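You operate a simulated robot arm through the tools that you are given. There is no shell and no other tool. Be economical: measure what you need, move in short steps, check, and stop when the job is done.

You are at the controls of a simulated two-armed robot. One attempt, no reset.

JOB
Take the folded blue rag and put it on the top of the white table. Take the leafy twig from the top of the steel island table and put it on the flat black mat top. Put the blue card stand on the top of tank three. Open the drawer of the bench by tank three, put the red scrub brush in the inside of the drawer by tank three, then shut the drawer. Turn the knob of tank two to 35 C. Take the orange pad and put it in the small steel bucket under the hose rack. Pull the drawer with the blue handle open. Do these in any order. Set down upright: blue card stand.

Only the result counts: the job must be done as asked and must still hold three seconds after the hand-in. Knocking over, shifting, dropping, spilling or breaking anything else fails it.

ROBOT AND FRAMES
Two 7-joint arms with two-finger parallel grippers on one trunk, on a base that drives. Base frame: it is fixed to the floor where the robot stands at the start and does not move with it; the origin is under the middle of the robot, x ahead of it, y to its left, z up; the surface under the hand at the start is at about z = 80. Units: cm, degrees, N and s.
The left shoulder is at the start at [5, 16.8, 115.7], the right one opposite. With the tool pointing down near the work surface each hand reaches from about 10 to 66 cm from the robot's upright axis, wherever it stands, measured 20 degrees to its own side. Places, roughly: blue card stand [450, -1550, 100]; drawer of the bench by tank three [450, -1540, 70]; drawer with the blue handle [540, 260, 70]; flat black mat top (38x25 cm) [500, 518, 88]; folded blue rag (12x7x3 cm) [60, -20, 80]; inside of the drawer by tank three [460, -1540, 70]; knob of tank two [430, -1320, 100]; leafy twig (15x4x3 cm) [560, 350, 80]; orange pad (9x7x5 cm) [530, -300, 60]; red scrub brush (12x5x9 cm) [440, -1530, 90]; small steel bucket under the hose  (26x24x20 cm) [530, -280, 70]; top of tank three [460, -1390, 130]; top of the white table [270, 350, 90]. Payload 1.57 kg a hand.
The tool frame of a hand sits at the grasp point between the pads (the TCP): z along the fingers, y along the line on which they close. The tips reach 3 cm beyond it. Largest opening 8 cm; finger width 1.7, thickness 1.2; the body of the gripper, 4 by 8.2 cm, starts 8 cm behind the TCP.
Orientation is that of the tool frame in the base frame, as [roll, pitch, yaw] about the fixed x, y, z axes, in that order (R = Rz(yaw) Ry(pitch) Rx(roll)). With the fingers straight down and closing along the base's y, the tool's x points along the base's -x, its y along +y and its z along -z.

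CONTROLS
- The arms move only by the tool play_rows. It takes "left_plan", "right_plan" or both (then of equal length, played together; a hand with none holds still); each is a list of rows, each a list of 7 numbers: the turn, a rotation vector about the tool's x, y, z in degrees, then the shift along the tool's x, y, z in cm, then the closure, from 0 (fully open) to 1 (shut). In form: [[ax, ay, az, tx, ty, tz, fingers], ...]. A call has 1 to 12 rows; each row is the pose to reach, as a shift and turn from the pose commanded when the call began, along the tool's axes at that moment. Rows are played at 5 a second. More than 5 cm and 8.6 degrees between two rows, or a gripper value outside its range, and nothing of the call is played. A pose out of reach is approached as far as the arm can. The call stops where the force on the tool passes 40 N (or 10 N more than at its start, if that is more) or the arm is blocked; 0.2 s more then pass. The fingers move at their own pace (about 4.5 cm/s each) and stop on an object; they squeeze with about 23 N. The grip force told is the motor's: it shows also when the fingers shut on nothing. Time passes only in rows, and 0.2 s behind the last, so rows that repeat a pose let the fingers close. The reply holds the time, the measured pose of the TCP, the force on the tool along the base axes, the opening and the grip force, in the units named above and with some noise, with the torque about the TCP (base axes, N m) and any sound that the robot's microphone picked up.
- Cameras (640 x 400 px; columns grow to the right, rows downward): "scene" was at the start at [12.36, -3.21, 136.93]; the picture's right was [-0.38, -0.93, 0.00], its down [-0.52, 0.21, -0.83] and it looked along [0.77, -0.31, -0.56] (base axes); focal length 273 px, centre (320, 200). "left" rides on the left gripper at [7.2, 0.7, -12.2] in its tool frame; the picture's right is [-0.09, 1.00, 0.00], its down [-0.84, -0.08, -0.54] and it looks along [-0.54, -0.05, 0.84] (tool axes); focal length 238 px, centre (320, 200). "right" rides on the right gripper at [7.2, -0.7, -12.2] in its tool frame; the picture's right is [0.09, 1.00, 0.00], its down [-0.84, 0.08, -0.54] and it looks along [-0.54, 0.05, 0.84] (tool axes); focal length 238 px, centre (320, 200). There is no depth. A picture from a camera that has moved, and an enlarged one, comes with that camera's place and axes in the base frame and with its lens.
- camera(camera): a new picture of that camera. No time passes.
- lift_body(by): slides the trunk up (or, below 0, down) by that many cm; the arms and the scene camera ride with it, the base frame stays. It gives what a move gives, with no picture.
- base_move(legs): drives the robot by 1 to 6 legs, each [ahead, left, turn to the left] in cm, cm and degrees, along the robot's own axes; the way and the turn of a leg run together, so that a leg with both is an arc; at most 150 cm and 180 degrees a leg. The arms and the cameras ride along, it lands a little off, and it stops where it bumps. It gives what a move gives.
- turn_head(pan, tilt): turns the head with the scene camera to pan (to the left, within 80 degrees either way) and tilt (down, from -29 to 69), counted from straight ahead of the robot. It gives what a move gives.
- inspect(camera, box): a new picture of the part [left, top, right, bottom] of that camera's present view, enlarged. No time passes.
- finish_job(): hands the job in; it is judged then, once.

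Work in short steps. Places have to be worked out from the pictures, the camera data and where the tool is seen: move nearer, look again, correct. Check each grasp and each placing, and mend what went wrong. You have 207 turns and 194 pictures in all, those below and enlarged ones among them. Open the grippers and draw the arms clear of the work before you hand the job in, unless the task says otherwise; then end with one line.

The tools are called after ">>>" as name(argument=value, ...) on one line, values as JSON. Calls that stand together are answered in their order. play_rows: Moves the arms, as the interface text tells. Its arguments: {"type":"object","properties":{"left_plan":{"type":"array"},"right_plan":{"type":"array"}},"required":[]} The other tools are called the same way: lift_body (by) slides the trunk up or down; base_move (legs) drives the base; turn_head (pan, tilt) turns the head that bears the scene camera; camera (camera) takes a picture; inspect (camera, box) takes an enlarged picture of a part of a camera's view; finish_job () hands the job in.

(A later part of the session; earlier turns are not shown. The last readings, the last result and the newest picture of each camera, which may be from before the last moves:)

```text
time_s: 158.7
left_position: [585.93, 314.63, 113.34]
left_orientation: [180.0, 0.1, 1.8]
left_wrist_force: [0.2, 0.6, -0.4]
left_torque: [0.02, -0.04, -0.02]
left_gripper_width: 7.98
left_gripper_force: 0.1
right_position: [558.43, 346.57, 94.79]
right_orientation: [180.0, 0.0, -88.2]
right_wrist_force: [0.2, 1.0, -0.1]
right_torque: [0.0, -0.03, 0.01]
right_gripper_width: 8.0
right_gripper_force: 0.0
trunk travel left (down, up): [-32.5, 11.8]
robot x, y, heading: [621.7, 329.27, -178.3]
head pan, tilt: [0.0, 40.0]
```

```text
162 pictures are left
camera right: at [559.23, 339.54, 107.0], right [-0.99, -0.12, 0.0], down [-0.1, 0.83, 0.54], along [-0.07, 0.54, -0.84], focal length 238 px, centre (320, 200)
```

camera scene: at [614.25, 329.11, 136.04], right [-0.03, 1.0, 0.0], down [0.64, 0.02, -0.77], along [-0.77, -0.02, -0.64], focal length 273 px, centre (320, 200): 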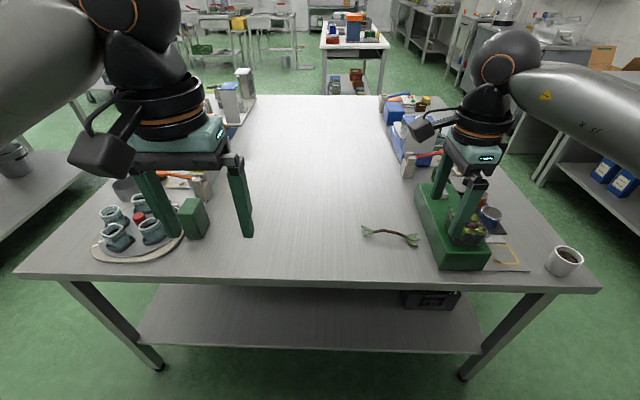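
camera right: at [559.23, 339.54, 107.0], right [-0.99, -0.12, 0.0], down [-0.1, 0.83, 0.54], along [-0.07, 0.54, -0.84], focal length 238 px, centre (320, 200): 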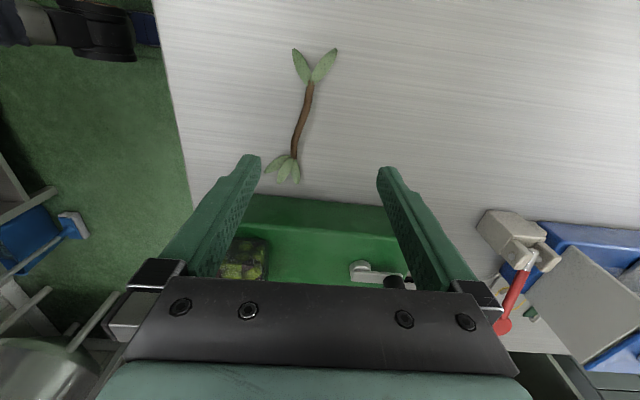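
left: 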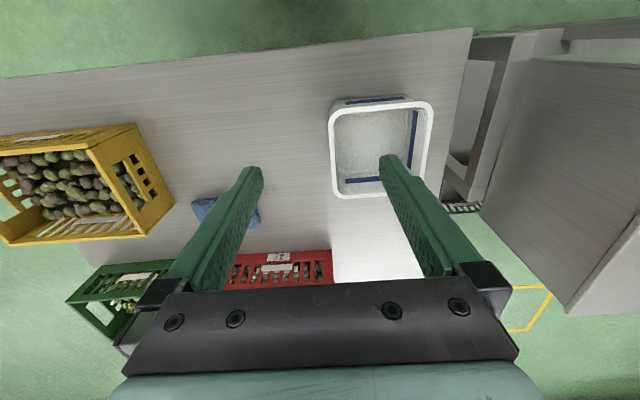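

Stereo gives the stem at z≈81, x≈560.5. I'll lower, grip, and lift.

>>> play_rows(right_plan=[[0, 0, 0, 0.2, -2, 3, 0], [0, 0, 0, 0.2, -2, 7, 0], [0, 0, 0, 0.2, -2, 9.5, 0], [0, 0, 0, 0.2, -2, 10.5, 0], [0, 0, 0, 0.2, -2, 11, 0], [0, 0, 0, 0.2, -2, 11.4, 0], [0, 0, 0, 0.2, -2, 11.4, 0.6], [0, 0, 0, 0.2, -2, 11.4, 1], [0, 0, 0, 0.2, -2, 11.4, 1], [0, 0, 0, 0.2, -2, 11.4, 1], [0, 0, 0, 0.2, -2, 8, 1], [0, 0, 0, 0.2, -2, 3.5, 1]])

>>> camera(camera="right")

```text
time_s: 161.3
left_position: [586.04, 314.67, 113.43]
left_orientation: [-180.0, 0.1, 1.7]
left_wrist_force: [-0.7, -0.5, -0.2]
left_torque: [0.02, 0.02, 0.02]
left_gripper_width: 8.0
left_gripper_force: 0.0
right_position: [560.59, 346.23, 91.3]
right_orientation: [179.9, 0.0, -88.3]
right_wrist_force: [0.1, 0.2, -1.1]
right_torque: [-0.01, -0.01, -0.01]
right_gripper_width: 0.0
right_gripper_force: 21.7
trunk travel left (down, up): [-32.5, 11.8]
robot x, y, heading: [621.18, 329.51, -178.1]
head pan, tilt: [0.0, 40.0]
```

```text
161 pictures are left
camera right: at [561.34, 339.27, 103.58], right [-0.99, -0.12, 0.0], down [-0.1, 0.83, 0.54], along [-0.07, 0.54, -0.84], focal length 238 px, centre (320, 200)
```

right: 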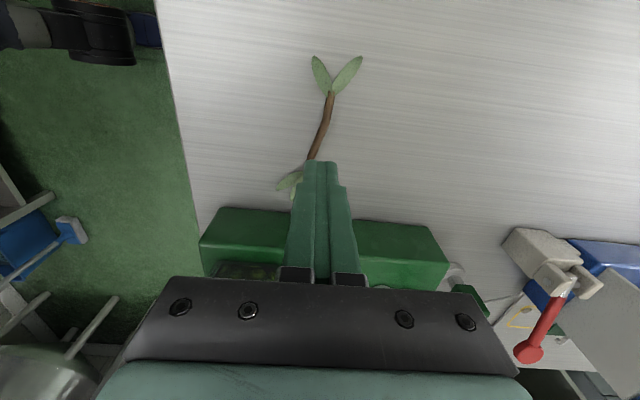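

The fingers closed on nothing: the table is lower than I judged. I'll reopen and descend until contact.

>>> play_rows(right_plan=[[0, 0, 0, 0, 0, 0, 0], [0, 0, 0, 0, 0, 3, 0], [0, 0, 0, 0, 0, 6, 0], [0, 0, 0, 0, 0, 7.5, 0], [0, 0, 0, 0, 0, 8, 0], [0, 0, 0, 0, 0, 8.4, 0], [0, 0, 0, 0, 0, 8.8, 0], [0, 0, 0, 0, 0, 9.2, 0], [0, 0, 0, 0, 0, 9.6, 0], [0, 0, 0, 0, 0, 10, 0], [0, 0, 0, 0, 0, 10.4, 0], [0, 0, 0, 0, 0, 10.8, 0]])

>>> camera(camera="right")

>>> inspect(camera="scene", box=[320, 160, 480, 260])

```text
time_s: 163.9
left_position: [586.37, 314.52, 113.57]
left_orientation: [-180.0, 0.2, 1.7]
left_wrist_force: [-0.4, -0.1, 0.6]
left_torque: [-0.01, 0.01, 0.02]
left_gripper_width: 8.0
left_gripper_force: 0.0
right_position: [560.49, 346.48, 80.99]
right_orientation: [179.5, 0.0, -88.3]
right_wrist_force: [3.0, 2.2, 28.3]
right_torque: [0.11, -1.4, 0.19]
right_gripper_width: 8.02
right_gripper_force: 0.1
trunk travel left (down, up): [-32.5, 11.8]
robot x, y, heading: [621.82, 329.01, -178.1]
head pan, tilt: [0.0, 40.0]
```

```text
160 pictures are left
camera right: at [561.38, 339.4, 93.32], right [-0.99, -0.12, 0.01], down [-0.1, 0.83, 0.54], along [-0.07, 0.54, -0.84], focal length 238 px, centre (320, 200)
```

right: 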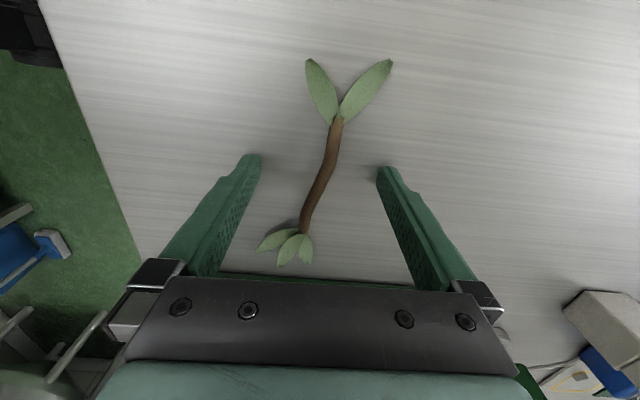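

```text
4.00 times, centred on (400, 210) of scene
camera zoom: at [609.65, 328.91, 136.14], right [-0.03, 1.0, 0.0], down [0.64, 0.02, -0.77], along [-0.77, -0.02, -0.64], focal length 1092 px, centre (0, 160)
```

zoom: 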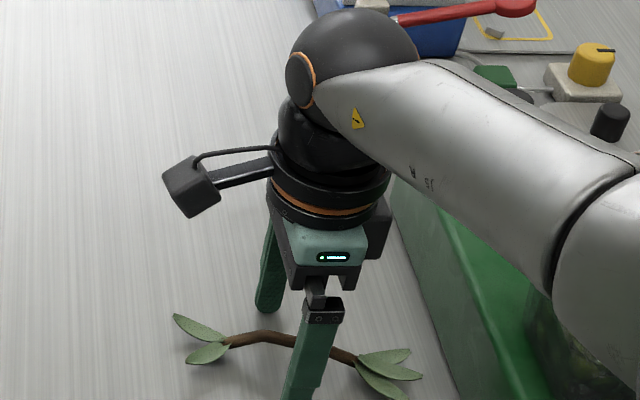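

Contact: the table is at z≈78. I'll ease up 0.2, close, and lift.

>>> play_rows(right_plan=[[0, 0, 0, 0, 0, -0.6, 0], [0, 0, 0, 0, 0, -0.6, 0.6], [0, 0, 0, 0, 0, -0.6, 1], [0, 0, 0, 0, 0, -0.6, 1], [0, 0, 0, 0, 0, -0.6, 1], [0, 0, 0, 0, 0, -4, 1], [0, 0, 0, 0, 0, -8, 1], [0, 0, 0, 0, 0, -12, 1], [0, 0, 0, 0, 0, -16, 1]])

>>> camera(camera="right")

```text
time_s: 165.9
left_position: [586.11, 314.74, 113.41]
left_orientation: [-180.0, 0.1, 1.7]
left_wrist_force: [-0.7, 0.0, 0.0]
left_torque: [-0.01, -0.04, 0.03]
left_gripper_width: 8.0
left_gripper_force: 0.1
right_position: [560.31, 346.43, 96.59]
right_orientation: [179.9, 0.0, -88.2]
right_wrist_force: [0.0, -0.3, -1.0]
right_torque: [-0.02, -0.02, 0.04]
right_gripper_width: 0.73
right_gripper_force: 23.2
trunk travel left (down, up): [-32.5, 11.8]
robot x, y, heading: [621.52, 329.3, -178.6]
head pan, tilt: [0.0, 40.0]
```

```text
158 pictures are left
camera right: at [561.27, 339.41, 108.7], right [-0.99, -0.12, 0.0], down [-0.1, 0.83, 0.54], along [-0.07, 0.54, -0.84], focal length 238 px, centre (320, 200)
```

right: 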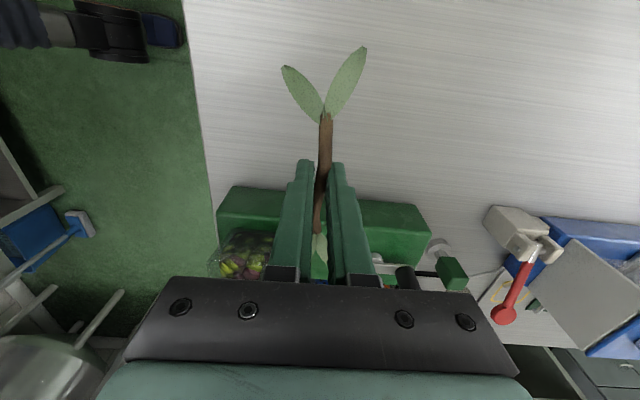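

The twig is held. I'll draw back, drive north and face the bench with the black mat.

>>> play_rows(right_plan=[[0, 0, 0, 0, -3, -3, 1], [0, 0, 0, 0, -7, -6, 1], [0, 0, 0, 0, -11, -9, 1], [0, 0, 0, 0, -15, -11, 1], [0, 0, 0, 0, -19, -11, 1]])

>>> base_move(legs=[[-6, 0, 0], [0, -100, 0], [0, 0, -92]])

>>> turn_head(pan=30, tilt=25)

>>> camera(camera="scene")

```text
time_s: 167.1
left_position: [586.11, 314.71, 113.38]
left_orientation: [-180.0, -0.1, 1.7]
left_wrist_force: [-0.1, -0.2, -0.5]
left_torque: [0.01, 0.06, 0.05]
left_gripper_width: 8.0
left_gripper_force: 0.1
right_position: [579.57, 346.96, 107.62]
right_orientation: [179.9, -0.1, -88.4]
right_wrist_force: [0.1, -0.8, -0.2]
right_torque: [0.02, 0.02, -0.03]
right_gripper_width: 0.76
right_gripper_force: 23.3
trunk travel left (down, up): [-32.5, 11.8]
robot x, y, heading: [621.49, 329.15, -178.5]
head pan, tilt: [0.0, 40.0]
```

```text
time_s: 180.7
left_position: [611.49, 465.99, 113.3]
left_orientation: [179.9, 0.1, -90.6]
left_wrist_force: [-0.4, 0.7, -0.4]
left_torque: [-0.01, 0.03, -0.02]
left_gripper_width: 8.0
left_gripper_force: 0.0
right_position: [644.05, 471.28, 107.51]
right_orientation: [180.0, 0.1, 179.4]
right_wrist_force: [0.9, 0.0, 0.4]
right_torque: [0.01, -0.05, 0.0]
right_gripper_width: 0.72
right_gripper_force: 22.8
trunk travel left (down, up): [-32.5, 11.8]
robot x, y, heading: [624.42, 430.14, 89.3]
head pan, tilt: [0.0, 40.0]
```

```text
time_s: 181.7
left_position: [611.46, 466.13, 113.45]
left_orientation: [-180.0, 0.0, -90.6]
left_wrist_force: [-0.1, -0.5, 0.5]
left_torque: [-0.01, -0.01, -0.01]
left_gripper_width: 8.02
left_gripper_force: 0.1
right_position: [644.15, 471.23, 107.42]
right_orientation: [180.0, 0.1, 179.3]
right_wrist_force: [-0.5, 0.0, -1.0]
right_torque: [-0.01, 0.0, 0.01]
right_gripper_width: 0.75
right_gripper_force: 22.7
trunk travel left (down, up): [-32.5, 11.8]
robot x, y, heading: [624.68, 429.38, 89.3]
head pan, tilt: [30.0, 25.0]
```

```text
157 pictures are left
camera scene: at [620.29, 442.03, 138.37], right [0.87, 0.49, 0.0], down [0.21, -0.37, -0.91], along [-0.44, 0.79, -0.42], focal length 273 px, centre (320, 200)
```

scene: 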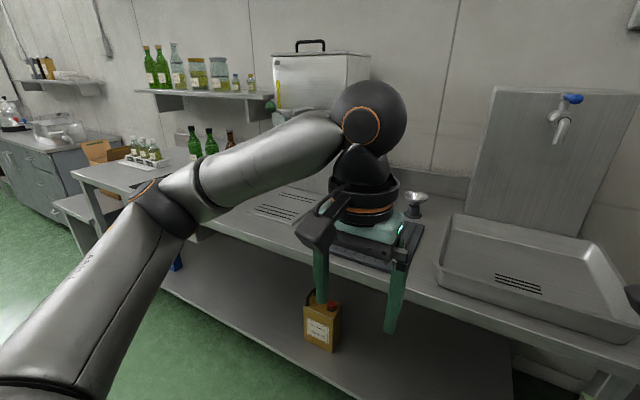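

The mat is hidden behind the left elbow. I'll strafe left to stand in front of it.

>>> base_move(legs=[[0, 136, 0.7], [18, 0, 0]])

>>> turn_head(pan=0, tilt=35)

>>> camera(camera="scene")

```text
time_s: 194.9
left_position: [474.46, 483.71, 113.45]
left_orientation: [179.9, 0.0, -89.6]
left_wrist_force: [0.3, -0.3, -0.3]
left_torque: [-0.05, -0.01, -0.01]
left_gripper_width: 8.01
left_gripper_force: 0.1
right_position: [506.91, 489.58, 107.53]
right_orientation: [180.0, 0.0, -179.5]
right_wrist_force: [0.1, -0.6, -1.0]
right_torque: [0.0, -0.01, 0.0]
right_gripper_width: 0.74
right_gripper_force: 23.5
trunk travel left (down, up): [-32.5, 11.8]
robot x, y, heading: [487.92, 447.62, 90.2]
head pan, tilt: [30.0, 25.0]
```

```text
time_s: 195.9
left_position: [474.4, 483.82, 113.52]
left_orientation: [180.0, 0.0, -89.5]
left_wrist_force: [0.2, -0.3, -0.4]
left_torque: [0.04, 0.04, 0.01]
left_gripper_width: 7.97
left_gripper_force: 0.2
right_position: [506.93, 489.5, 107.48]
right_orientation: [180.0, 0.0, -179.5]
right_wrist_force: [0.9, 0.1, 0.8]
right_torque: [0.0, 0.02, 0.02]
right_gripper_width: 0.77
right_gripper_force: 22.8
trunk travel left (down, up): [-32.5, 11.8]
robot x, y, heading: [488.36, 447.76, 90.5]
head pan, tilt: [0.0, 35.0]
```

```text
156 pictures are left
camera scene: at [488.26, 460.74, 136.8], right [1.0, 0.01, 0.0], down [0.01, -0.57, -0.82], along [-0.01, 0.82, -0.57], focal length 273 px, centre (320, 200)
```

scene: 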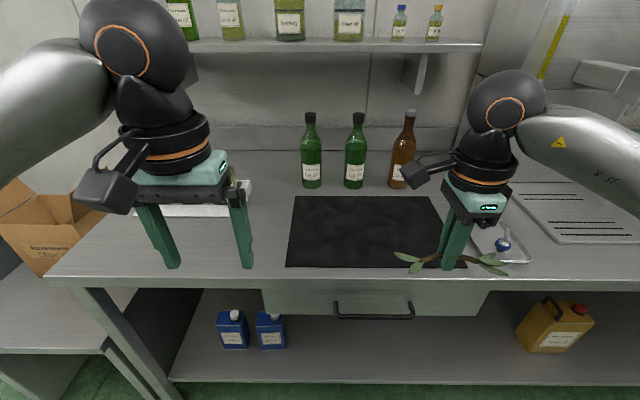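

The mat is centred ~(501,517). I'll move the base ahead 12, then take the twig over it.

>>> base_move(legs=[[12, 0, 0]])

>>> play_rows(right_plan=[[0, 0, 0, 2, 3.5, 0, 1], [0, 0, 0, 4, 7, 0, 1], [0, 0, 0, 6, 10.5, 0, 1], [0, 0, 0, 7.5, 14, 3, 1], [0, 0, 0, 7.5, 14.5, 7, 1], [0, 0, 0, 7.5, 14.5, 11, 1]])

>>> camera(camera="scene")

>>> camera(camera="right")

```text
time_s: 197.1
left_position: [474.45, 495.64, 113.36]
left_orientation: [179.9, -0.1, -89.5]
left_wrist_force: [-0.3, 1.2, -0.5]
left_torque: [-0.04, -0.01, -0.03]
left_gripper_width: 8.02
left_gripper_force: 0.0
right_position: [506.81, 501.52, 107.58]
right_orientation: [-180.0, 0.0, -179.6]
right_wrist_force: [0.6, 0.6, 0.4]
right_torque: [-0.04, -0.02, -0.01]
right_gripper_width: 0.73
right_gripper_force: 23.1
trunk travel left (down, up): [-32.5, 11.8]
robot x, y, heading: [488.09, 459.41, 90.2]
head pan, tilt: [0.0, 35.0]
```

```text
time_s: 198.5
left_position: [474.38, 495.67, 113.29]
left_orientation: [179.9, 0.1, -89.6]
left_wrist_force: [-0.2, 0.4, -0.6]
left_torque: [0.02, -0.01, 0.02]
left_gripper_width: 8.0
left_gripper_force: 0.1
right_position: [498.93, 515.97, 96.47]
right_orientation: [180.0, 0.0, -179.5]
right_wrist_force: [-0.2, 1.1, -0.2]
right_torque: [0.02, 0.0, 0.01]
right_gripper_width: 0.74
right_gripper_force: 22.5
trunk travel left (down, up): [-32.5, 11.8]
robot x, y, heading: [488.37, 459.86, 90.3]
head pan, tilt: [0.0, 35.0]
```

```text
155 pictures are left
camera scene: at [488.18, 472.67, 136.8], right [1.0, 0.01, 0.0], down [0.0, -0.57, -0.82], along [-0.01, 0.82, -0.57], focal length 273 px, centre (320, 200)
```

scene: 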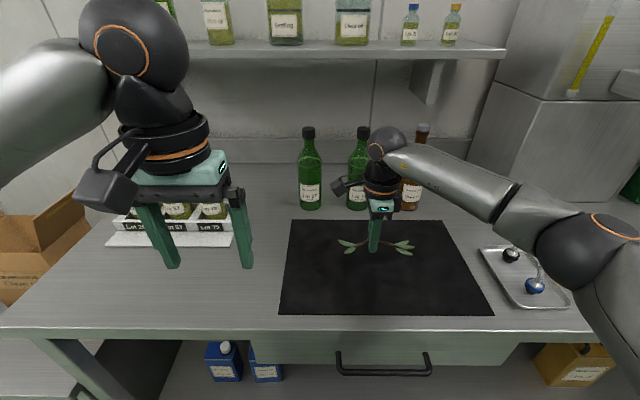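

```text
154 pictures are left
camera right: at [491.8, 515.31, 108.78], right [-0.1, 0.99, 0.0], down [0.84, 0.08, 0.54], along [0.54, 0.06, -0.84], focal length 238 px, centre (320, 200)
```

right: 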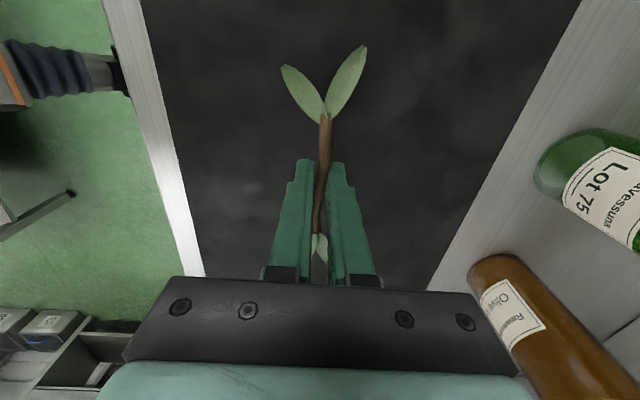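

Over the mat. I'll lower till contact.

>>> play_rows(right_plan=[[0, 0, 0, 0, 0, 3, 1], [0, 0, 0, 0, 0, 4.5, 1], [0, 0, 0, 0, 0, 5, 1], [0, 0, 0, 0, 0, 5.4, 1], [0, 0, 0, 0, 0, 5.8, 1], [0, 0, 0, 0, 0, 6.2, 1], [0, 0, 0, 0, 0, 6.6, 1], [0, 0, 0, 0, 0, 7, 1], [0, 0, 0, 0, 0, 7.4, 1], [0, 0, 0, 0, 0, 7.8, 1], [0, 0, 0, 0, 0, 8.2, 1], [0, 0, 0, 0, 0, 8.6, 1]])

```text
time_s: 199.9
left_position: [474.27, 495.52, 113.42]
left_orientation: [179.9, 0.2, -89.5]
left_wrist_force: [0.5, 0.2, -0.6]
left_torque: [0.0, -0.03, 0.02]
left_gripper_width: 8.0
left_gripper_force: 0.0
right_position: [499.16, 515.92, 91.4]
right_orientation: [179.3, -0.3, -179.6]
right_wrist_force: [3.0, -10.6, 14.9]
right_torque: [-0.34, -0.25, -0.02]
right_gripper_width: 0.73
right_gripper_force: 23.1
trunk travel left (down, up): [-32.5, 11.8]
robot x, y, heading: [488.41, 459.88, 90.7]
head pan, tilt: [0.0, 35.0]
stopped in row 6 (right hand): the force on the tool passed its limit at 42 N (the readings are from after the stop); the commanded pose is now the measured one
```

Contact. I'll open and rise.

>>> play_rows(right_plan=[[0, 0, 0, 0, 0, -0.2, 0.7], [0, 0, 0, 0, 0, -0.2, 0.3], [0, 0, 0, 0, 0, -0.2, 0], [0, 0, 0, 0, 0, -0.4, 0], [0, 0, 0, 0, 0, -4, 0], [0, 0, 0, 0, 0, -8, 0], [0, 0, 0, 0, 0, -12, 0], [0, 0, 0, -2, -4, -14, 0], [0, 0, 0, -4, -8, -16, 0], [0, 0, 0, -7, -12, -16, 0], [0, 0, 0, -9, -16, -16, 0]])

>>> camera(camera="scene")

```text
time_s: 202.3
left_position: [474.3, 495.61, 113.35]
left_orientation: [180.0, 0.1, -89.7]
left_wrist_force: [0.1, 0.2, -0.3]
left_torque: [0.0, 0.01, 0.01]
left_gripper_width: 8.0
left_gripper_force: 0.0
right_position: [508.34, 499.89, 107.09]
right_orientation: [179.4, -0.2, -179.6]
right_wrist_force: [0.0, -0.2, 0.7]
right_torque: [0.02, -0.02, -0.02]
right_gripper_width: 7.99
right_gripper_force: 0.0
trunk travel left (down, up): [-32.5, 11.8]
robot x, y, heading: [488.29, 459.8, 90.4]
head pan, tilt: [0.0, 35.0]
```

```text
153 pictures are left
camera scene: at [488.22, 472.59, 136.81], right [1.0, 0.01, 0.0], down [0.0, -0.57, -0.82], along [-0.01, 0.82, -0.57], focal length 273 px, centre (320, 200)
```

scene: 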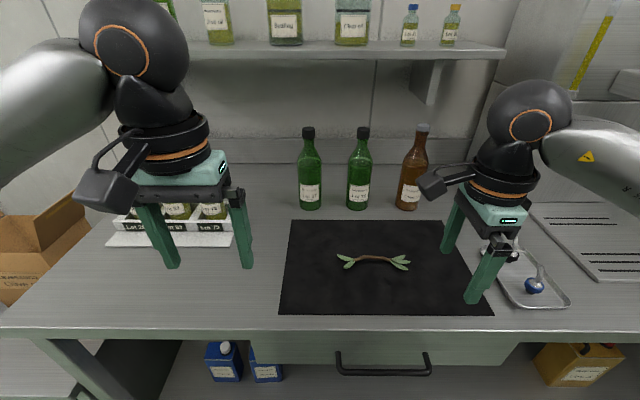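

The twig lies on the mat. Now I'll go back around the island's west side to the drawer with the blue handle.

>>> base_move(legs=[[-20, 0, 0], [0, 96, 0], [-150, 0, 0], [-100, 0, -0.4], [0, -132, 0]])

>>> turn_head(pan=0, tilt=50)

>>> camera(camera="scene")

```text
time_s: 235.5
left_position: [514.71, 225.48, 113.47]
left_orientation: [-180.0, 0.0, -90.7]
left_wrist_force: [-0.6, -0.4, -0.1]
left_torque: [0.01, 0.04, -0.03]
left_gripper_width: 8.0
left_gripper_force: 0.0
right_position: [548.64, 229.19, 106.9]
right_orientation: [179.3, -0.2, 179.2]
right_wrist_force: [-0.8, -0.5, 0.5]
right_torque: [-0.01, 0.0, 0.02]
right_gripper_width: 7.99
right_gripper_force: 0.0
trunk travel left (down, up): [-32.5, 11.8]
robot x, y, heading: [527.47, 189.4, 89.4]
head pan, tilt: [0.0, 35.0]
```

```text
time_s: 236.3
left_position: [514.68, 225.49, 113.4]
left_orientation: [179.9, 0.0, -90.7]
left_wrist_force: [-0.4, 0.1, -0.6]
left_torque: [0.02, 0.04, 0.0]
left_gripper_width: 7.99
left_gripper_force: 0.1
right_position: [548.52, 229.15, 107.04]
right_orientation: [179.4, -0.2, 179.2]
right_wrist_force: [0.0, 0.1, 0.7]
right_torque: [-0.03, -0.02, -0.01]
right_gripper_width: 8.0
right_gripper_force: 0.1
trunk travel left (down, up): [-32.5, 11.8]
robot x, y, heading: [527.57, 189.61, 89.6]
head pan, tilt: [0.0, 50.0]
```

```text
152 pictures are left
camera scene: at [527.94, 201.13, 134.63], right [1.0, -0.01, 0.0], down [-0.01, -0.77, -0.64], along [0.01, 0.64, -0.77], focal length 273 px, centre (320, 200)
```

scene: 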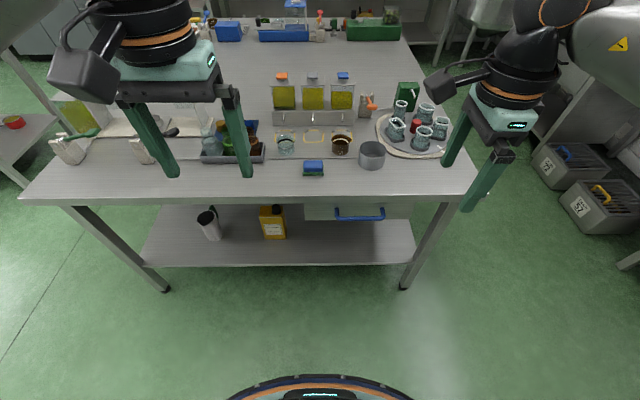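

I'll enlarge the drawer handle to see its shape.

>>> inspect(camera="scene", box=[288, 180, 432, 270])

```text
4.44 times, centred on (360, 225) of scene
camera zoom: at [527.94, 201.13, 134.63], right [1.0, -0.01, 0.0], down [-0.01, -0.77, -0.64], along [0.01, 0.64, -0.77], focal length 1213 px, centre (142, 89)
```

zoom: 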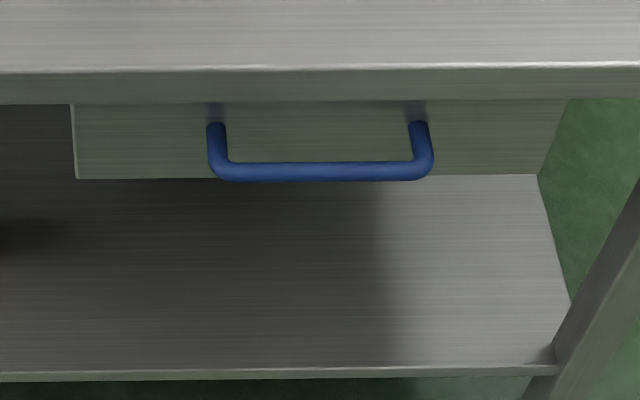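

It's a U-handle, with the bar at about (540,247.3,70.8). I'll stand to the west at heading 40° so the right arm can pinch the bar horizontally and pull it toward -y. I'm repositioning and lowering the trunk.

>>> base_move(legs=[[0, 0, -49.6], [-25, 16, 0]])

>>> lift_body(by=-26)

```text
time_s: 240.6
left_position: [517.06, 218.79, 113.47]
left_orientation: [-180.0, 0.1, -140.3]
left_wrist_force: [-0.4, -0.5, -1.0]
left_torque: [0.02, -0.01, 0.04]
left_gripper_width: 8.0
left_gripper_force: 0.0
right_position: [541.94, 195.31, 106.94]
right_orientation: [179.4, -0.2, 129.6]
right_wrist_force: [0.0, -0.8, 0.3]
right_torque: [-0.01, 0.04, -0.02]
right_gripper_width: 8.0
right_gripper_force: 0.0
trunk travel left (down, up): [-32.5, 11.8]
robot x, y, heading: [497.91, 185.53, 39.6]
head pan, tilt: [0.0, 50.0]
```

```text
time_s: 243.2
left_position: [517.15, 218.94, 87.48]
left_orientation: [-180.0, 0.0, -140.3]
left_wrist_force: [0.0, -1.1, -1.3]
left_torque: [-0.02, -0.01, -0.01]
left_gripper_width: 7.98
left_gripper_force: 0.1
right_position: [541.9, 195.41, 80.87]
right_orientation: [179.5, -0.2, 129.6]
right_wrist_force: [0.1, 0.0, 0.6]
right_torque: [0.01, 0.02, 0.0]
right_gripper_width: 7.98
right_gripper_force: 0.0
trunk travel left (down, up): [-6.5, 37.8]
robot x, y, heading: [497.95, 185.38, 39.3]
head pan, tilt: [0.0, 50.0]
```

I'll rotate the right tool about the vertical first and tuck the left hand away.

>>> play_rows(right_plan=[[0, 0, -8.4, 1.7, 1, 0, 0], [0, 0, -16.8, 3.5, 2, 0, 0], [0, 0, -25.2, 5.2, 3, 0, 0], [0, 0, -33.6, 7, 4, 0, 0], [0, 0, -42, 8.7, 5, 0, 0], [0, 0, -50.4, 10.5, 6.1, 0, 0.5]], left_plan=[[0, 0, 0, 1.5, 1, -2, 0], [0, 0, 0, 3, 2, -4, 0], [0, 0, 0, 4.5, 3, -6, 0], [0, 0, 0, 6, 4, -8, 0], [0, 0, 0, 7.5, 5, -10, 0], [0, 0, 0, 8, 5, -12, 0]])

```text
time_s: 244.7
left_position: [507.71, 217.62, 99.29]
left_orientation: [180.0, 0.0, -140.4]
left_wrist_force: [-0.2, 0.2, -1.3]
left_torque: [0.02, -0.02, 0.0]
left_gripper_width: 8.0
left_gripper_force: 0.1
right_position: [539.9, 207.33, 81.01]
right_orientation: [179.4, 0.3, -179.8]
right_wrist_force: [-1.0, 0.5, -0.4]
right_torque: [-0.02, -0.04, 0.04]
right_gripper_width: 4.62
right_gripper_force: 0.0
trunk travel left (down, up): [-6.5, 37.8]
robot x, y, heading: [498.23, 185.59, 39.6]
head pan, tilt: [0.0, 50.0]
```

Now I'll pitch the fingers to point horizontally at +y, with the TCP going to (540,231,71).

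>>> play_rows(right_plan=[[-8.2, 0, 0, 0, 2.2, 0.9, 0.5], [-16.4, 0, 0, 0, 4.4, 1.8, 0.5], [-24.5, 0, 0, 0, 6.6, 2.7, 0.5], [-32.7, 0, 0, 0, 8.8, 3.6, 0.5], [-40.9, 0, 0, 0, 11, 4.5, 0.5], [-49, 0, 0, 0, 13.2, 5.4, 0.5], [-57.2, 0, 0, 0, 15.4, 6.3, 0.5], [-65.4, 0, 0, 0, 17.6, 7.2, 0.5], [-73.6, 0, 0, 0, 19.8, 8.1, 0.5], [-81.8, 0, 0, 0, 22, 9, 0.5], [-90, 0, 0, 0, 23.7, 10, 0.5]])

>>> camera(camera="scene")

>>> camera(camera="right")

```text
time_s: 247.1
left_position: [507.66, 217.53, 99.39]
left_orientation: [-180.0, 0.0, -140.3]
left_wrist_force: [0.0, 0.0, 0.6]
left_torque: [0.03, 0.01, -0.02]
left_gripper_width: 8.01
left_gripper_force: 0.0
right_position: [539.95, 231.08, 71.36]
right_orientation: [89.3, 0.2, 179.9]
right_wrist_force: [-0.3, 0.0, -0.3]
right_torque: [-0.01, 0.0, 0.01]
right_gripper_width: 3.99
right_gripper_force: 0.1
trunk travel left (down, up): [-6.5, 37.8]
robot x, y, heading: [497.7, 185.56, 39.6]
head pan, tilt: [0.0, 50.0]
```

```text
150 pictures are left
camera scene: at [507.19, 193.12, 108.63], right [0.64, -0.77, 0.0], down [-0.59, -0.49, -0.64], along [0.49, 0.41, -0.77], focal length 273 px, centre (320, 200)
```

scene: 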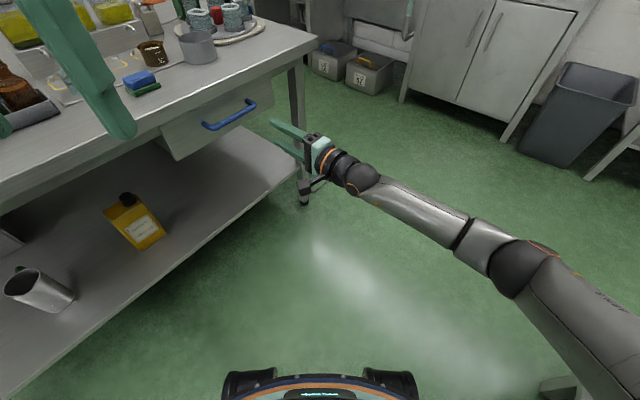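

```text
149 pictures are left
camera right: at [532.85, 219.09, 70.55], right [-0.1, -0.01, 1.0], down [0.84, -0.54, 0.08], along [0.54, 0.84, 0.06], focal length 238 px, centre (320, 200)
```

right: 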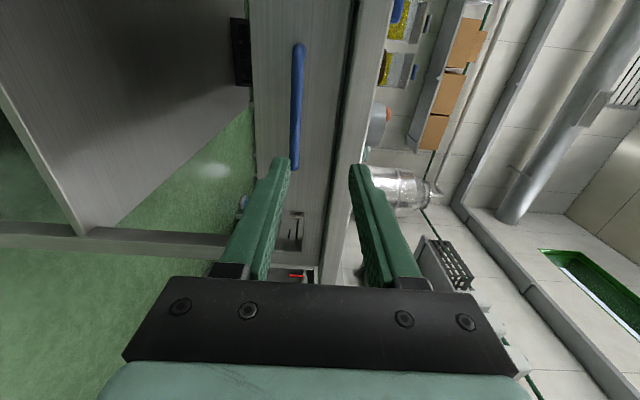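

The fingers are horizontal. The bar looks to be at about (539.7,249.5,69), so I'll lower 2.4 and advance partway.

>>> play_rows(right_plan=[[0, 0, 0, 0, -2.4, 0, 0.5], [0, 0, 0, 0, -2.4, 4, 0.5], [0, 0, 0, 0, -2.4, 8, 0.5], [0, 0, 0, 0, -2.4, 11, 0.5]])

>>> camera(camera="right")

>>> inspect(camera="scene", box=[160, 60, 320, 160])

```text
time_s: 248.1
left_position: [507.84, 217.69, 99.35]
left_orientation: [-179.9, 0.1, -140.3]
left_wrist_force: [0.1, -0.3, -0.1]
left_torque: [0.02, -0.01, -0.02]
left_gripper_width: 8.0
left_gripper_force: 0.1
right_position: [539.99, 240.07, 69.05]
right_orientation: [89.3, 0.3, -179.9]
right_wrist_force: [-0.2, 0.5, 0.0]
right_torque: [0.01, 0.0, -0.01]
right_gripper_width: 4.0
right_gripper_force: 0.1
right hand out of reach, approached as far as the arm can: row 4
trunk travel left (down, up): [-6.5, 37.8]
robot x, y, heading: [497.77, 185.52, 39.4]
head pan, tilt: [0.0, 50.0]
```

```text
148 pictures are left
camera right: at [532.83, 228.15, 68.41], right [-0.1, -0.01, 1.0], down [0.84, -0.54, 0.08], along [0.54, 0.84, 0.06], focal length 238 px, centre (320, 200)
```

right: 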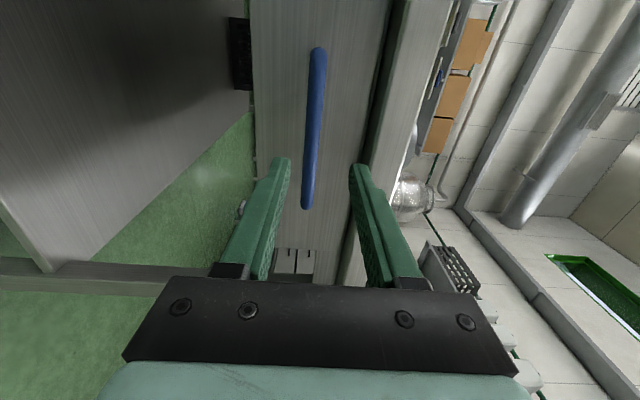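

```text
4.00 times, centred on (240, 110) of scene
camera zoom: at [507.21, 193.12, 108.63], right [0.64, -0.77, 0.0], down [-0.59, -0.49, -0.64], along [0.49, 0.41, -0.77], focal length 1092 px, centre (640, 560)
```

zoom: 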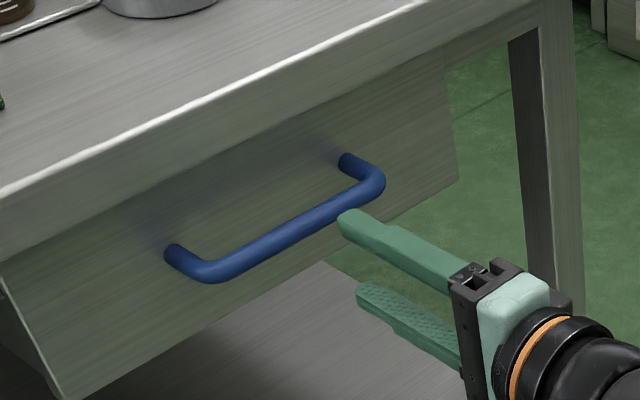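

The arm is at its reach limit, so I'll shift the base 7 cm toward +y.

>>> base_move(legs=[[4.5, 5.4, 0]])

>>> camera(camera="right")

>>> inspect(camera="scene", box=[160, 60, 320, 160])

```text
time_s: 249.2
left_position: [507.82, 224.59, 99.37]
left_orientation: [180.0, 0.0, -140.2]
left_wrist_force: [-0.2, 0.5, 0.0]
left_torque: [-0.02, 0.0, -0.01]
left_gripper_width: 7.99
left_gripper_force: 0.0
right_position: [540.06, 247.05, 69.09]
right_orientation: [89.5, 0.3, 180.0]
right_wrist_force: [0.6, -0.8, 0.0]
right_torque: [-0.02, 0.02, 0.0]
right_gripper_width: 4.01
right_gripper_force: 0.1
trunk travel left (down, up): [-6.5, 37.8]
robot x, y, heading: [497.87, 192.4, 39.5]
head pan, tilt: [0.0, 50.0]
```

```text
146 pictures are left
camera right: at [532.83, 235.1, 68.34], right [-0.1, -0.01, 1.0], down [0.84, -0.54, 0.08], along [0.54, 0.84, 0.06], focal length 238 px, centre (320, 200)
```

right: 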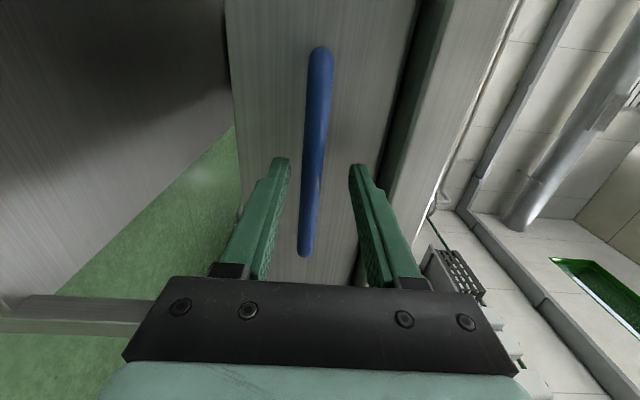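

```text
4.00 times, centred on (240, 110) of scene
camera zoom: at [507.18, 200.08, 108.62], right [0.64, -0.77, 0.0], down [-0.59, -0.49, -0.64], along [0.49, 0.41, -0.77], focal length 1092 px, centre (640, 560)
```

zoom: 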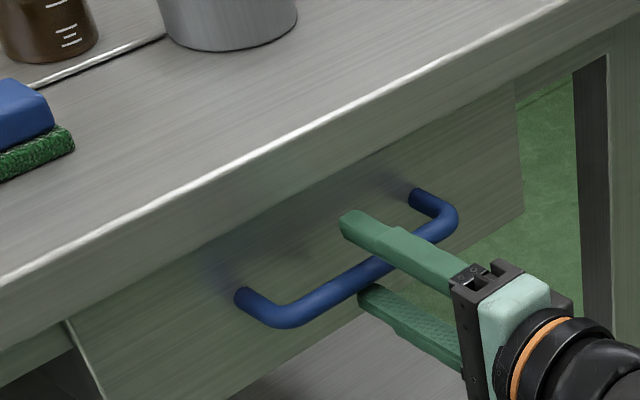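

The bar is between the fingers. I'll advance 0.8 and close.

>>> play_rows(right_plan=[[0, 0, 0, 0, -0.2, 0.8, 0.5], [0, 0, 0, 0, -0.2, 0.8, 0.8], [0, 0, 0, 0, -0.2, 0.8, 1], [0, 0, 0, 0, -0.2, 0.8, 1], [0, 0, 0, 0, -0.2, 0.8, 1]])

```text
time_s: 250.4
left_position: [507.86, 224.7, 99.22]
left_orientation: [180.0, -0.1, -140.3]
left_wrist_force: [-0.2, 0.8, 0.4]
left_torque: [0.01, 0.02, 0.02]
left_gripper_width: 8.0
left_gripper_force: 0.1
right_position: [539.79, 247.87, 68.45]
right_orientation: [90.2, 0.1, 180.0]
right_wrist_force: [-2.6, -5.1, -25.4]
right_torque: [-0.35, -0.01, 0.87]
right_gripper_width: 1.4
right_gripper_force: 30.3
right hand out of reach, approached as far as the arm can: row 1, 2, 3, 4, 5
trunk travel left (down, up): [-6.5, 37.8]
robot x, y, heading: [498.0, 192.66, 39.5]
head pan, tilt: [0.0, 50.0]
```

The bar is gripped. I'll relieve the vertical load slightly and pull.

>>> play_rows(right_plan=[[0, 0, 0, 0, -0.3, -0.5, 1], [0, 0, 0, 0, -0.3, -2, 1], [0, 0, 0, 0, -0.3, -4, 1], [0, 0, 0, 0, -0.3, -6, 1], [0, 0, 0, 0, -0.3, -8, 1], [0, 0, 0, 0, -0.3, -10, 1], [0, 0, 0, 0, -0.3, -12, 1], [0, 0, 0, 0, -0.3, -14, 1], [0, 0, 0, 0, -0.3, -16, 1]])

>>> camera(camera="scene")

```text
time_s: 252.4
left_position: [507.84, 224.62, 99.39]
left_orientation: [179.9, -0.2, -140.3]
left_wrist_force: [0.4, 0.0, 0.6]
left_torque: [-0.01, 0.04, 0.04]
left_gripper_width: 7.99
left_gripper_force: 0.1
right_position: [539.77, 231.82, 68.49]
right_orientation: [89.8, 0.3, -180.0]
right_wrist_force: [-0.1, -0.9, -16.8]
right_torque: [-0.16, 0.15, -0.34]
right_gripper_width: 1.36
right_gripper_force: 29.6
trunk travel left (down, up): [-6.5, 37.8]
robot x, y, heading: [498.29, 192.37, 39.6]
head pan, tilt: [0.0, 50.0]
```

```text
144 pictures are left
camera scene: at [507.27, 200.17, 108.6], right [0.64, -0.77, 0.0], down [-0.59, -0.49, -0.64], along [0.49, 0.41, -0.77], focal length 273 px, centre (320, 200)
```

scene: 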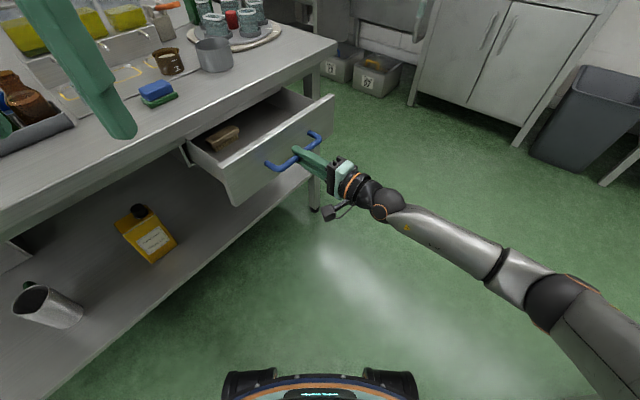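

The drawer is coming out (16 cm). I'll pull further to be sure.

>>> play_rows(right_plan=[[0, 0, 0, 0, -0.2, -2, 1], [0, 0, 0, 0, -0.2, -4, 1], [0, 0, 0, 0, -0.2, -6, 1], [0, 0, 0, 0, -0.2, -8, 1], [0, 0, 0, 0, -0.2, -10, 1], [0, 0, 0, 0, -0.2, -12, 1], [0, 0, 0, 0, -0.2, -13.5, 1]])

>>> camera(camera="scene")

```text
time_s: 254.0
left_position: [507.65, 224.58, 99.38]
left_orientation: [179.9, 0.0, -140.4]
left_wrist_force: [-0.8, 0.5, 0.2]
left_torque: [-0.01, -0.03, 0.02]
left_gripper_width: 8.01
left_gripper_force: 0.1
right_position: [539.82, 218.26, 68.65]
right_orientation: [89.1, 0.4, 179.9]
right_wrist_force: [0.1, -0.1, -0.6]
right_torque: [0.0, -0.01, -0.02]
right_gripper_width: 0.0
right_gripper_force: 21.4
trunk travel left (down, up): [-6.5, 37.8]
robot x, y, heading: [497.9, 192.66, 39.4]
head pan, tilt: [0.0, 50.0]
```

```text
143 pictures are left
camera scene: at [507.19, 200.08, 108.64], right [0.64, -0.77, 0.0], down [-0.59, -0.49, -0.64], along [0.5, 0.41, -0.77], focal length 273 px, centre (320, 200)
```

scene: 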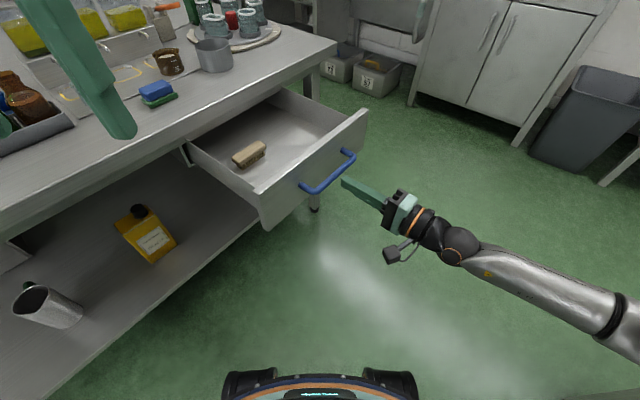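

The drawer is open about 25 cm; the grip slipped off at the end stop, with the fingers clear. I'll back away, turn the fingers down and raise the trunk.

>>> base_move(legs=[[-14, 0, 0]])

>>> play_rows(right_plan=[[8.2, 0, 0, 0, 1, 0, 0.5], [16.4, 0, 0, 0, 2, 0, 0.5], [24.5, 0, 0, 0, 3, 0, 0.5], [32.7, 0, 0, 0, 4, 0, 0.5], [40.9, 0, 0, 0, 5, 0, 0.3], [49, 0, 0, 0, 6, 0, 0], [57.2, 0, 0, 0, 7, 0, 0], [65.4, 0, 0, 0, 8, 0, 0], [73.6, 0, 0, 0, 9, 0, 0], [81.8, 0, 0, 0, 10, 0, 0], [89.6, 0, 0, 0, 11, 0, 0]])

>>> lift_body(by=26)

>>> camera(camera="scene")

```text
time_s: 255.3
left_position: [497.09, 215.76, 99.27]
left_orientation: [-180.0, -0.1, -140.3]
left_wrist_force: [-0.3, 0.3, -0.6]
left_torque: [-0.02, -0.01, -0.05]
left_gripper_width: 7.99
left_gripper_force: 0.0
right_position: [529.13, 209.52, 68.42]
right_orientation: [89.6, 0.3, 179.9]
right_wrist_force: [0.2, 1.0, 0.4]
right_torque: [0.01, 0.02, 0.0]
right_gripper_width: 0.0
right_gripper_force: 21.0
trunk travel left (down, up): [-6.5, 37.8]
robot x, y, heading: [487.52, 183.48, 39.6]
head pan, tilt: [0.0, 50.0]
```

```text
time_s: 257.7
left_position: [496.98, 215.71, 99.35]
left_orientation: [179.9, 0.0, -140.4]
left_wrist_force: [-0.1, -0.6, -0.4]
left_torque: [0.03, 0.0, 0.01]
left_gripper_width: 8.02
left_gripper_force: 0.1
right_position: [529.1, 209.39, 79.35]
right_orientation: [179.3, 0.3, 179.9]
right_wrist_force: [0.6, -0.1, 0.5]
right_torque: [0.0, -0.03, 0.0]
right_gripper_width: 8.01
right_gripper_force: 0.1
trunk travel left (down, up): [-6.5, 37.8]
robot x, y, heading: [487.49, 183.67, 39.8]
head pan, tilt: [0.0, 50.0]
```

```text
time_s: 260.4
left_position: [497.04, 215.76, 125.3]
left_orientation: [-179.9, 0.1, -140.3]
left_wrist_force: [0.1, 0.1, 0.2]
left_torque: [0.02, 0.0, -0.01]
left_gripper_width: 8.0
left_gripper_force: 0.0
right_position: [529.2, 209.36, 105.38]
right_orientation: [179.1, 0.2, -180.0]
right_wrist_force: [-0.6, 0.8, 0.7]
right_torque: [0.01, 0.0, 0.04]
right_gripper_width: 8.0
right_gripper_force: 0.1
trunk travel left (down, up): [-32.5, 11.8]
robot x, y, heading: [487.29, 183.67, 39.8]
head pan, tilt: [0.0, 50.0]
```

```text
142 pictures are left
camera scene: at [496.53, 191.27, 134.62], right [0.64, -0.77, 0.0], down [-0.59, -0.49, -0.64], along [0.49, 0.41, -0.77], focal length 273 px, centre (320, 200)
```

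scene: 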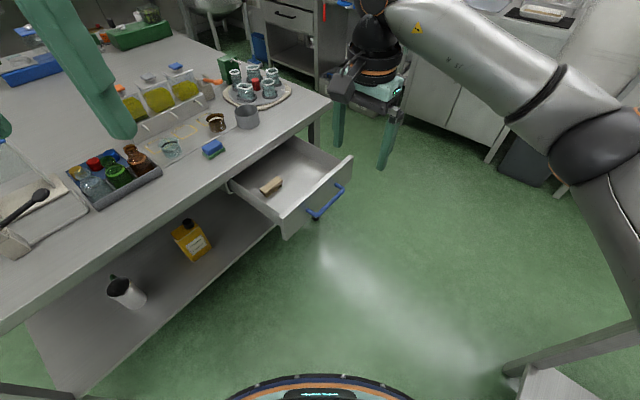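

The drawer is clearly open and the aisle is free. I'll leave west and drive south toward the hose rack.

>>> base_move(legs=[[0, 0, -39.8], [0, 9, 0], [-119, 0, 0], [0, 0, -90], [150, 0, 0], [150, 0, 0]])

>>> turn_head(pan=40, tilt=20)

>>> camera(camera="scene")

```text
time_s: 287.1
left_position: [393.65, -136.34, 125.32]
left_orientation: [-180.0, 0.0, 90.6]
left_wrist_force: [-1.1, -0.6, 0.7]
left_torque: [-0.03, 0.0, 0.02]
left_gripper_width: 8.0
left_gripper_force: 0.1
right_position: [368.57, -157.17, 105.36]
right_orientation: [179.1, 0.3, 50.9]
right_wrist_force: [-0.2, 0.0, -0.1]
right_torque: [0.0, -0.03, 0.03]
right_gripper_width: 8.01
right_gripper_force: 0.0
trunk travel left (down, up): [-32.5, 11.8]
robot x, y, heading: [374.68, -108.57, -89.6]
head pan, tilt: [0.0, 50.0]
```

```text
time_s: 288.2
left_position: [393.67, -136.48, 125.17]
left_orientation: [-180.0, 0.1, 90.5]
left_wrist_force: [0.1, -0.2, 0.8]
left_torque: [-0.04, -0.03, 0.0]
left_gripper_width: 8.02
left_gripper_force: 0.2
right_position: [368.61, -157.12, 105.41]
right_orientation: [179.1, 0.3, 50.8]
right_wrist_force: [-0.5, 0.9, 0.0]
right_torque: [0.03, 0.02, 0.03]
right_gripper_width: 8.0
right_gripper_force: 0.0
trunk travel left (down, up): [-32.5, 11.8]
robot x, y, heading: [374.85, -108.87, -89.4]
head pan, tilt: [40.0, 20.0]
```

```text
141 pictures are left
camera scene: at [381.17, -119.48, 139.18], right [-0.76, -0.65, 0.0], down [-0.22, 0.26, -0.94], along [0.61, -0.71, -0.34], focal length 273 px, centre (320, 200)
```

scene: 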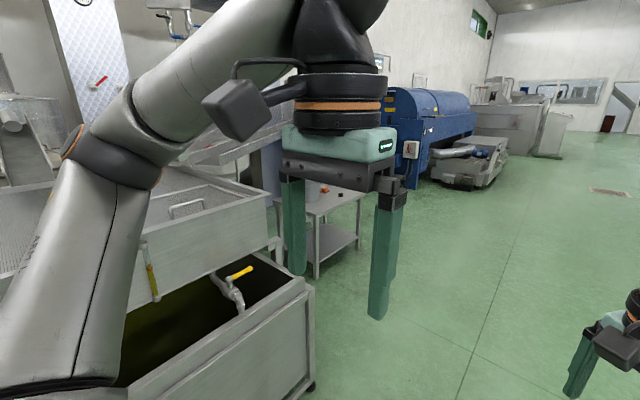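

The small table under the hose rack has its front edge at x≈505, y −262…−328. I'll drive in front of it.

>>> base_move(legs=[[140, 0, 0], [48, 0, 0], [0, 0, 89.4], [58, 0, 0]])

>>> turn_head(pan=0, tilt=30)

>>> camera(camera="scene")

```text
time_s: 304.3
left_position: [461.66, -276.85, 125.33]
left_orientation: [-180.0, -0.1, 179.9]
left_wrist_force: [-0.3, -0.6, 0.2]
left_torque: [-0.01, 0.05, 0.03]
left_gripper_width: 7.99
left_gripper_force: 0.1
right_position: [482.25, -302.06, 105.4]
right_orientation: [179.2, 0.3, 140.4]
right_wrist_force: [1.2, -0.6, 0.0]
right_torque: [0.01, -0.01, 0.01]
right_gripper_width: 8.0
right_gripper_force: 0.0
trunk travel left (down, up): [-32.5, 11.8]
robot x, y, heading: [433.88, -295.67, 0.0]
head pan, tilt: [40.0, 20.0]
```

```text
time_s: 305.4
left_position: [461.59, -276.93, 125.25]
left_orientation: [180.0, 0.0, -180.0]
left_wrist_force: [-0.6, -0.5, -1.0]
left_torque: [0.02, 0.02, -0.04]
left_gripper_width: 8.0
left_gripper_force: 0.1
right_position: [482.2, -302.26, 105.44]
right_orientation: [179.1, 0.3, 140.3]
right_wrist_force: [0.8, 0.1, 0.4]
right_torque: [0.02, 0.01, 0.0]
right_gripper_width: 7.99
right_gripper_force: 0.0
trunk travel left (down, up): [-32.5, 11.8]
robot x, y, heading: [433.71, -295.62, 0.1]
head pan, tilt: [0.0, 30.0]
```

```text
140 pictures are left
camera scene: at [446.8, -295.3, 137.58], right [0.0, -1.0, 0.0], down [-0.5, 0.0, -0.87], along [0.87, 0.0, -0.5], focal length 273 px, centre (320, 200)
```

scene: 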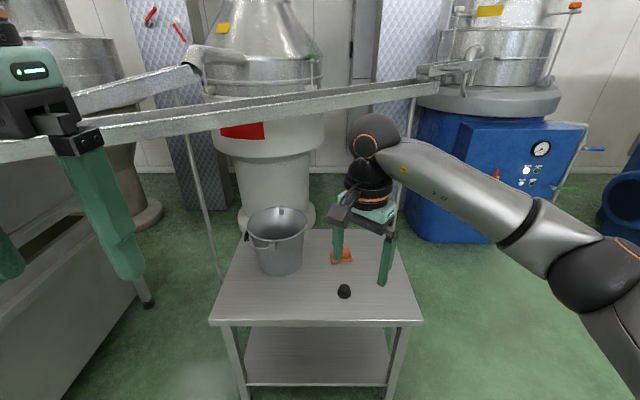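

The bucket and orange pad are on the small table, but a sloped trough crosses over it. I'll lower the trunk and use the parallax to locate the trough and objects.

>>> lift_body(by=-25)

>>> camera(camera="scene")

>>> inspect(camera="scene", box=[200, 120, 440, 270])

```text
time_s: 308.0
left_position: [461.53, -276.86, 100.38]
left_orientation: [179.9, 0.0, -180.0]
left_wrist_force: [-0.2, 0.1, 0.5]
left_torque: [-0.01, 0.0, 0.04]
left_gripper_width: 8.02
left_gripper_force: 0.1
right_position: [482.16, -302.24, 80.36]
right_orientation: [179.0, 0.3, 140.5]
right_wrist_force: [-0.3, 0.0, 0.0]
right_torque: [0.01, 0.0, 0.0]
right_gripper_width: 8.01
right_gripper_force: 0.0
trunk travel left (down, up): [-7.5, 36.8]
robot x, y, heading: [433.55, -295.35, 0.2]
head pan, tilt: [0.0, 30.0]
```

```text
139 pictures are left
camera scene: at [446.8, -295.31, 112.58], right [0.0, -1.0, 0.0], down [-0.5, 0.0, -0.87], along [0.87, 0.0, -0.5], focal length 273 px, centre (320, 200)
```

scene: 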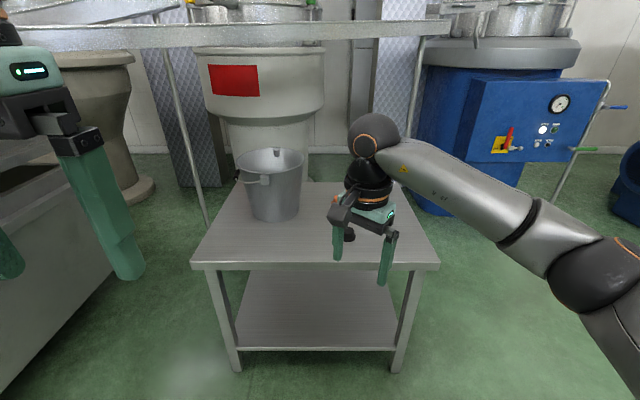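

```text
2.67 times, centred on (320, 195) of scene
camera zoom: at [446.8, -295.31, 112.58], right [0.0, -1.0, 0.0], down [-0.5, 0.0, -0.87], along [0.87, 0.0, -0.5], focal length 728 px, centre (320, 213)
```

zoom: 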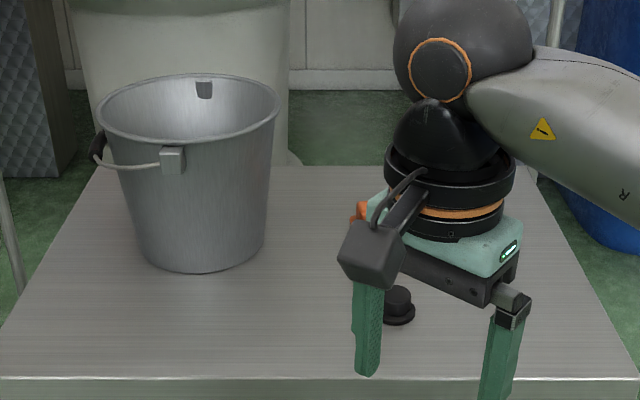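

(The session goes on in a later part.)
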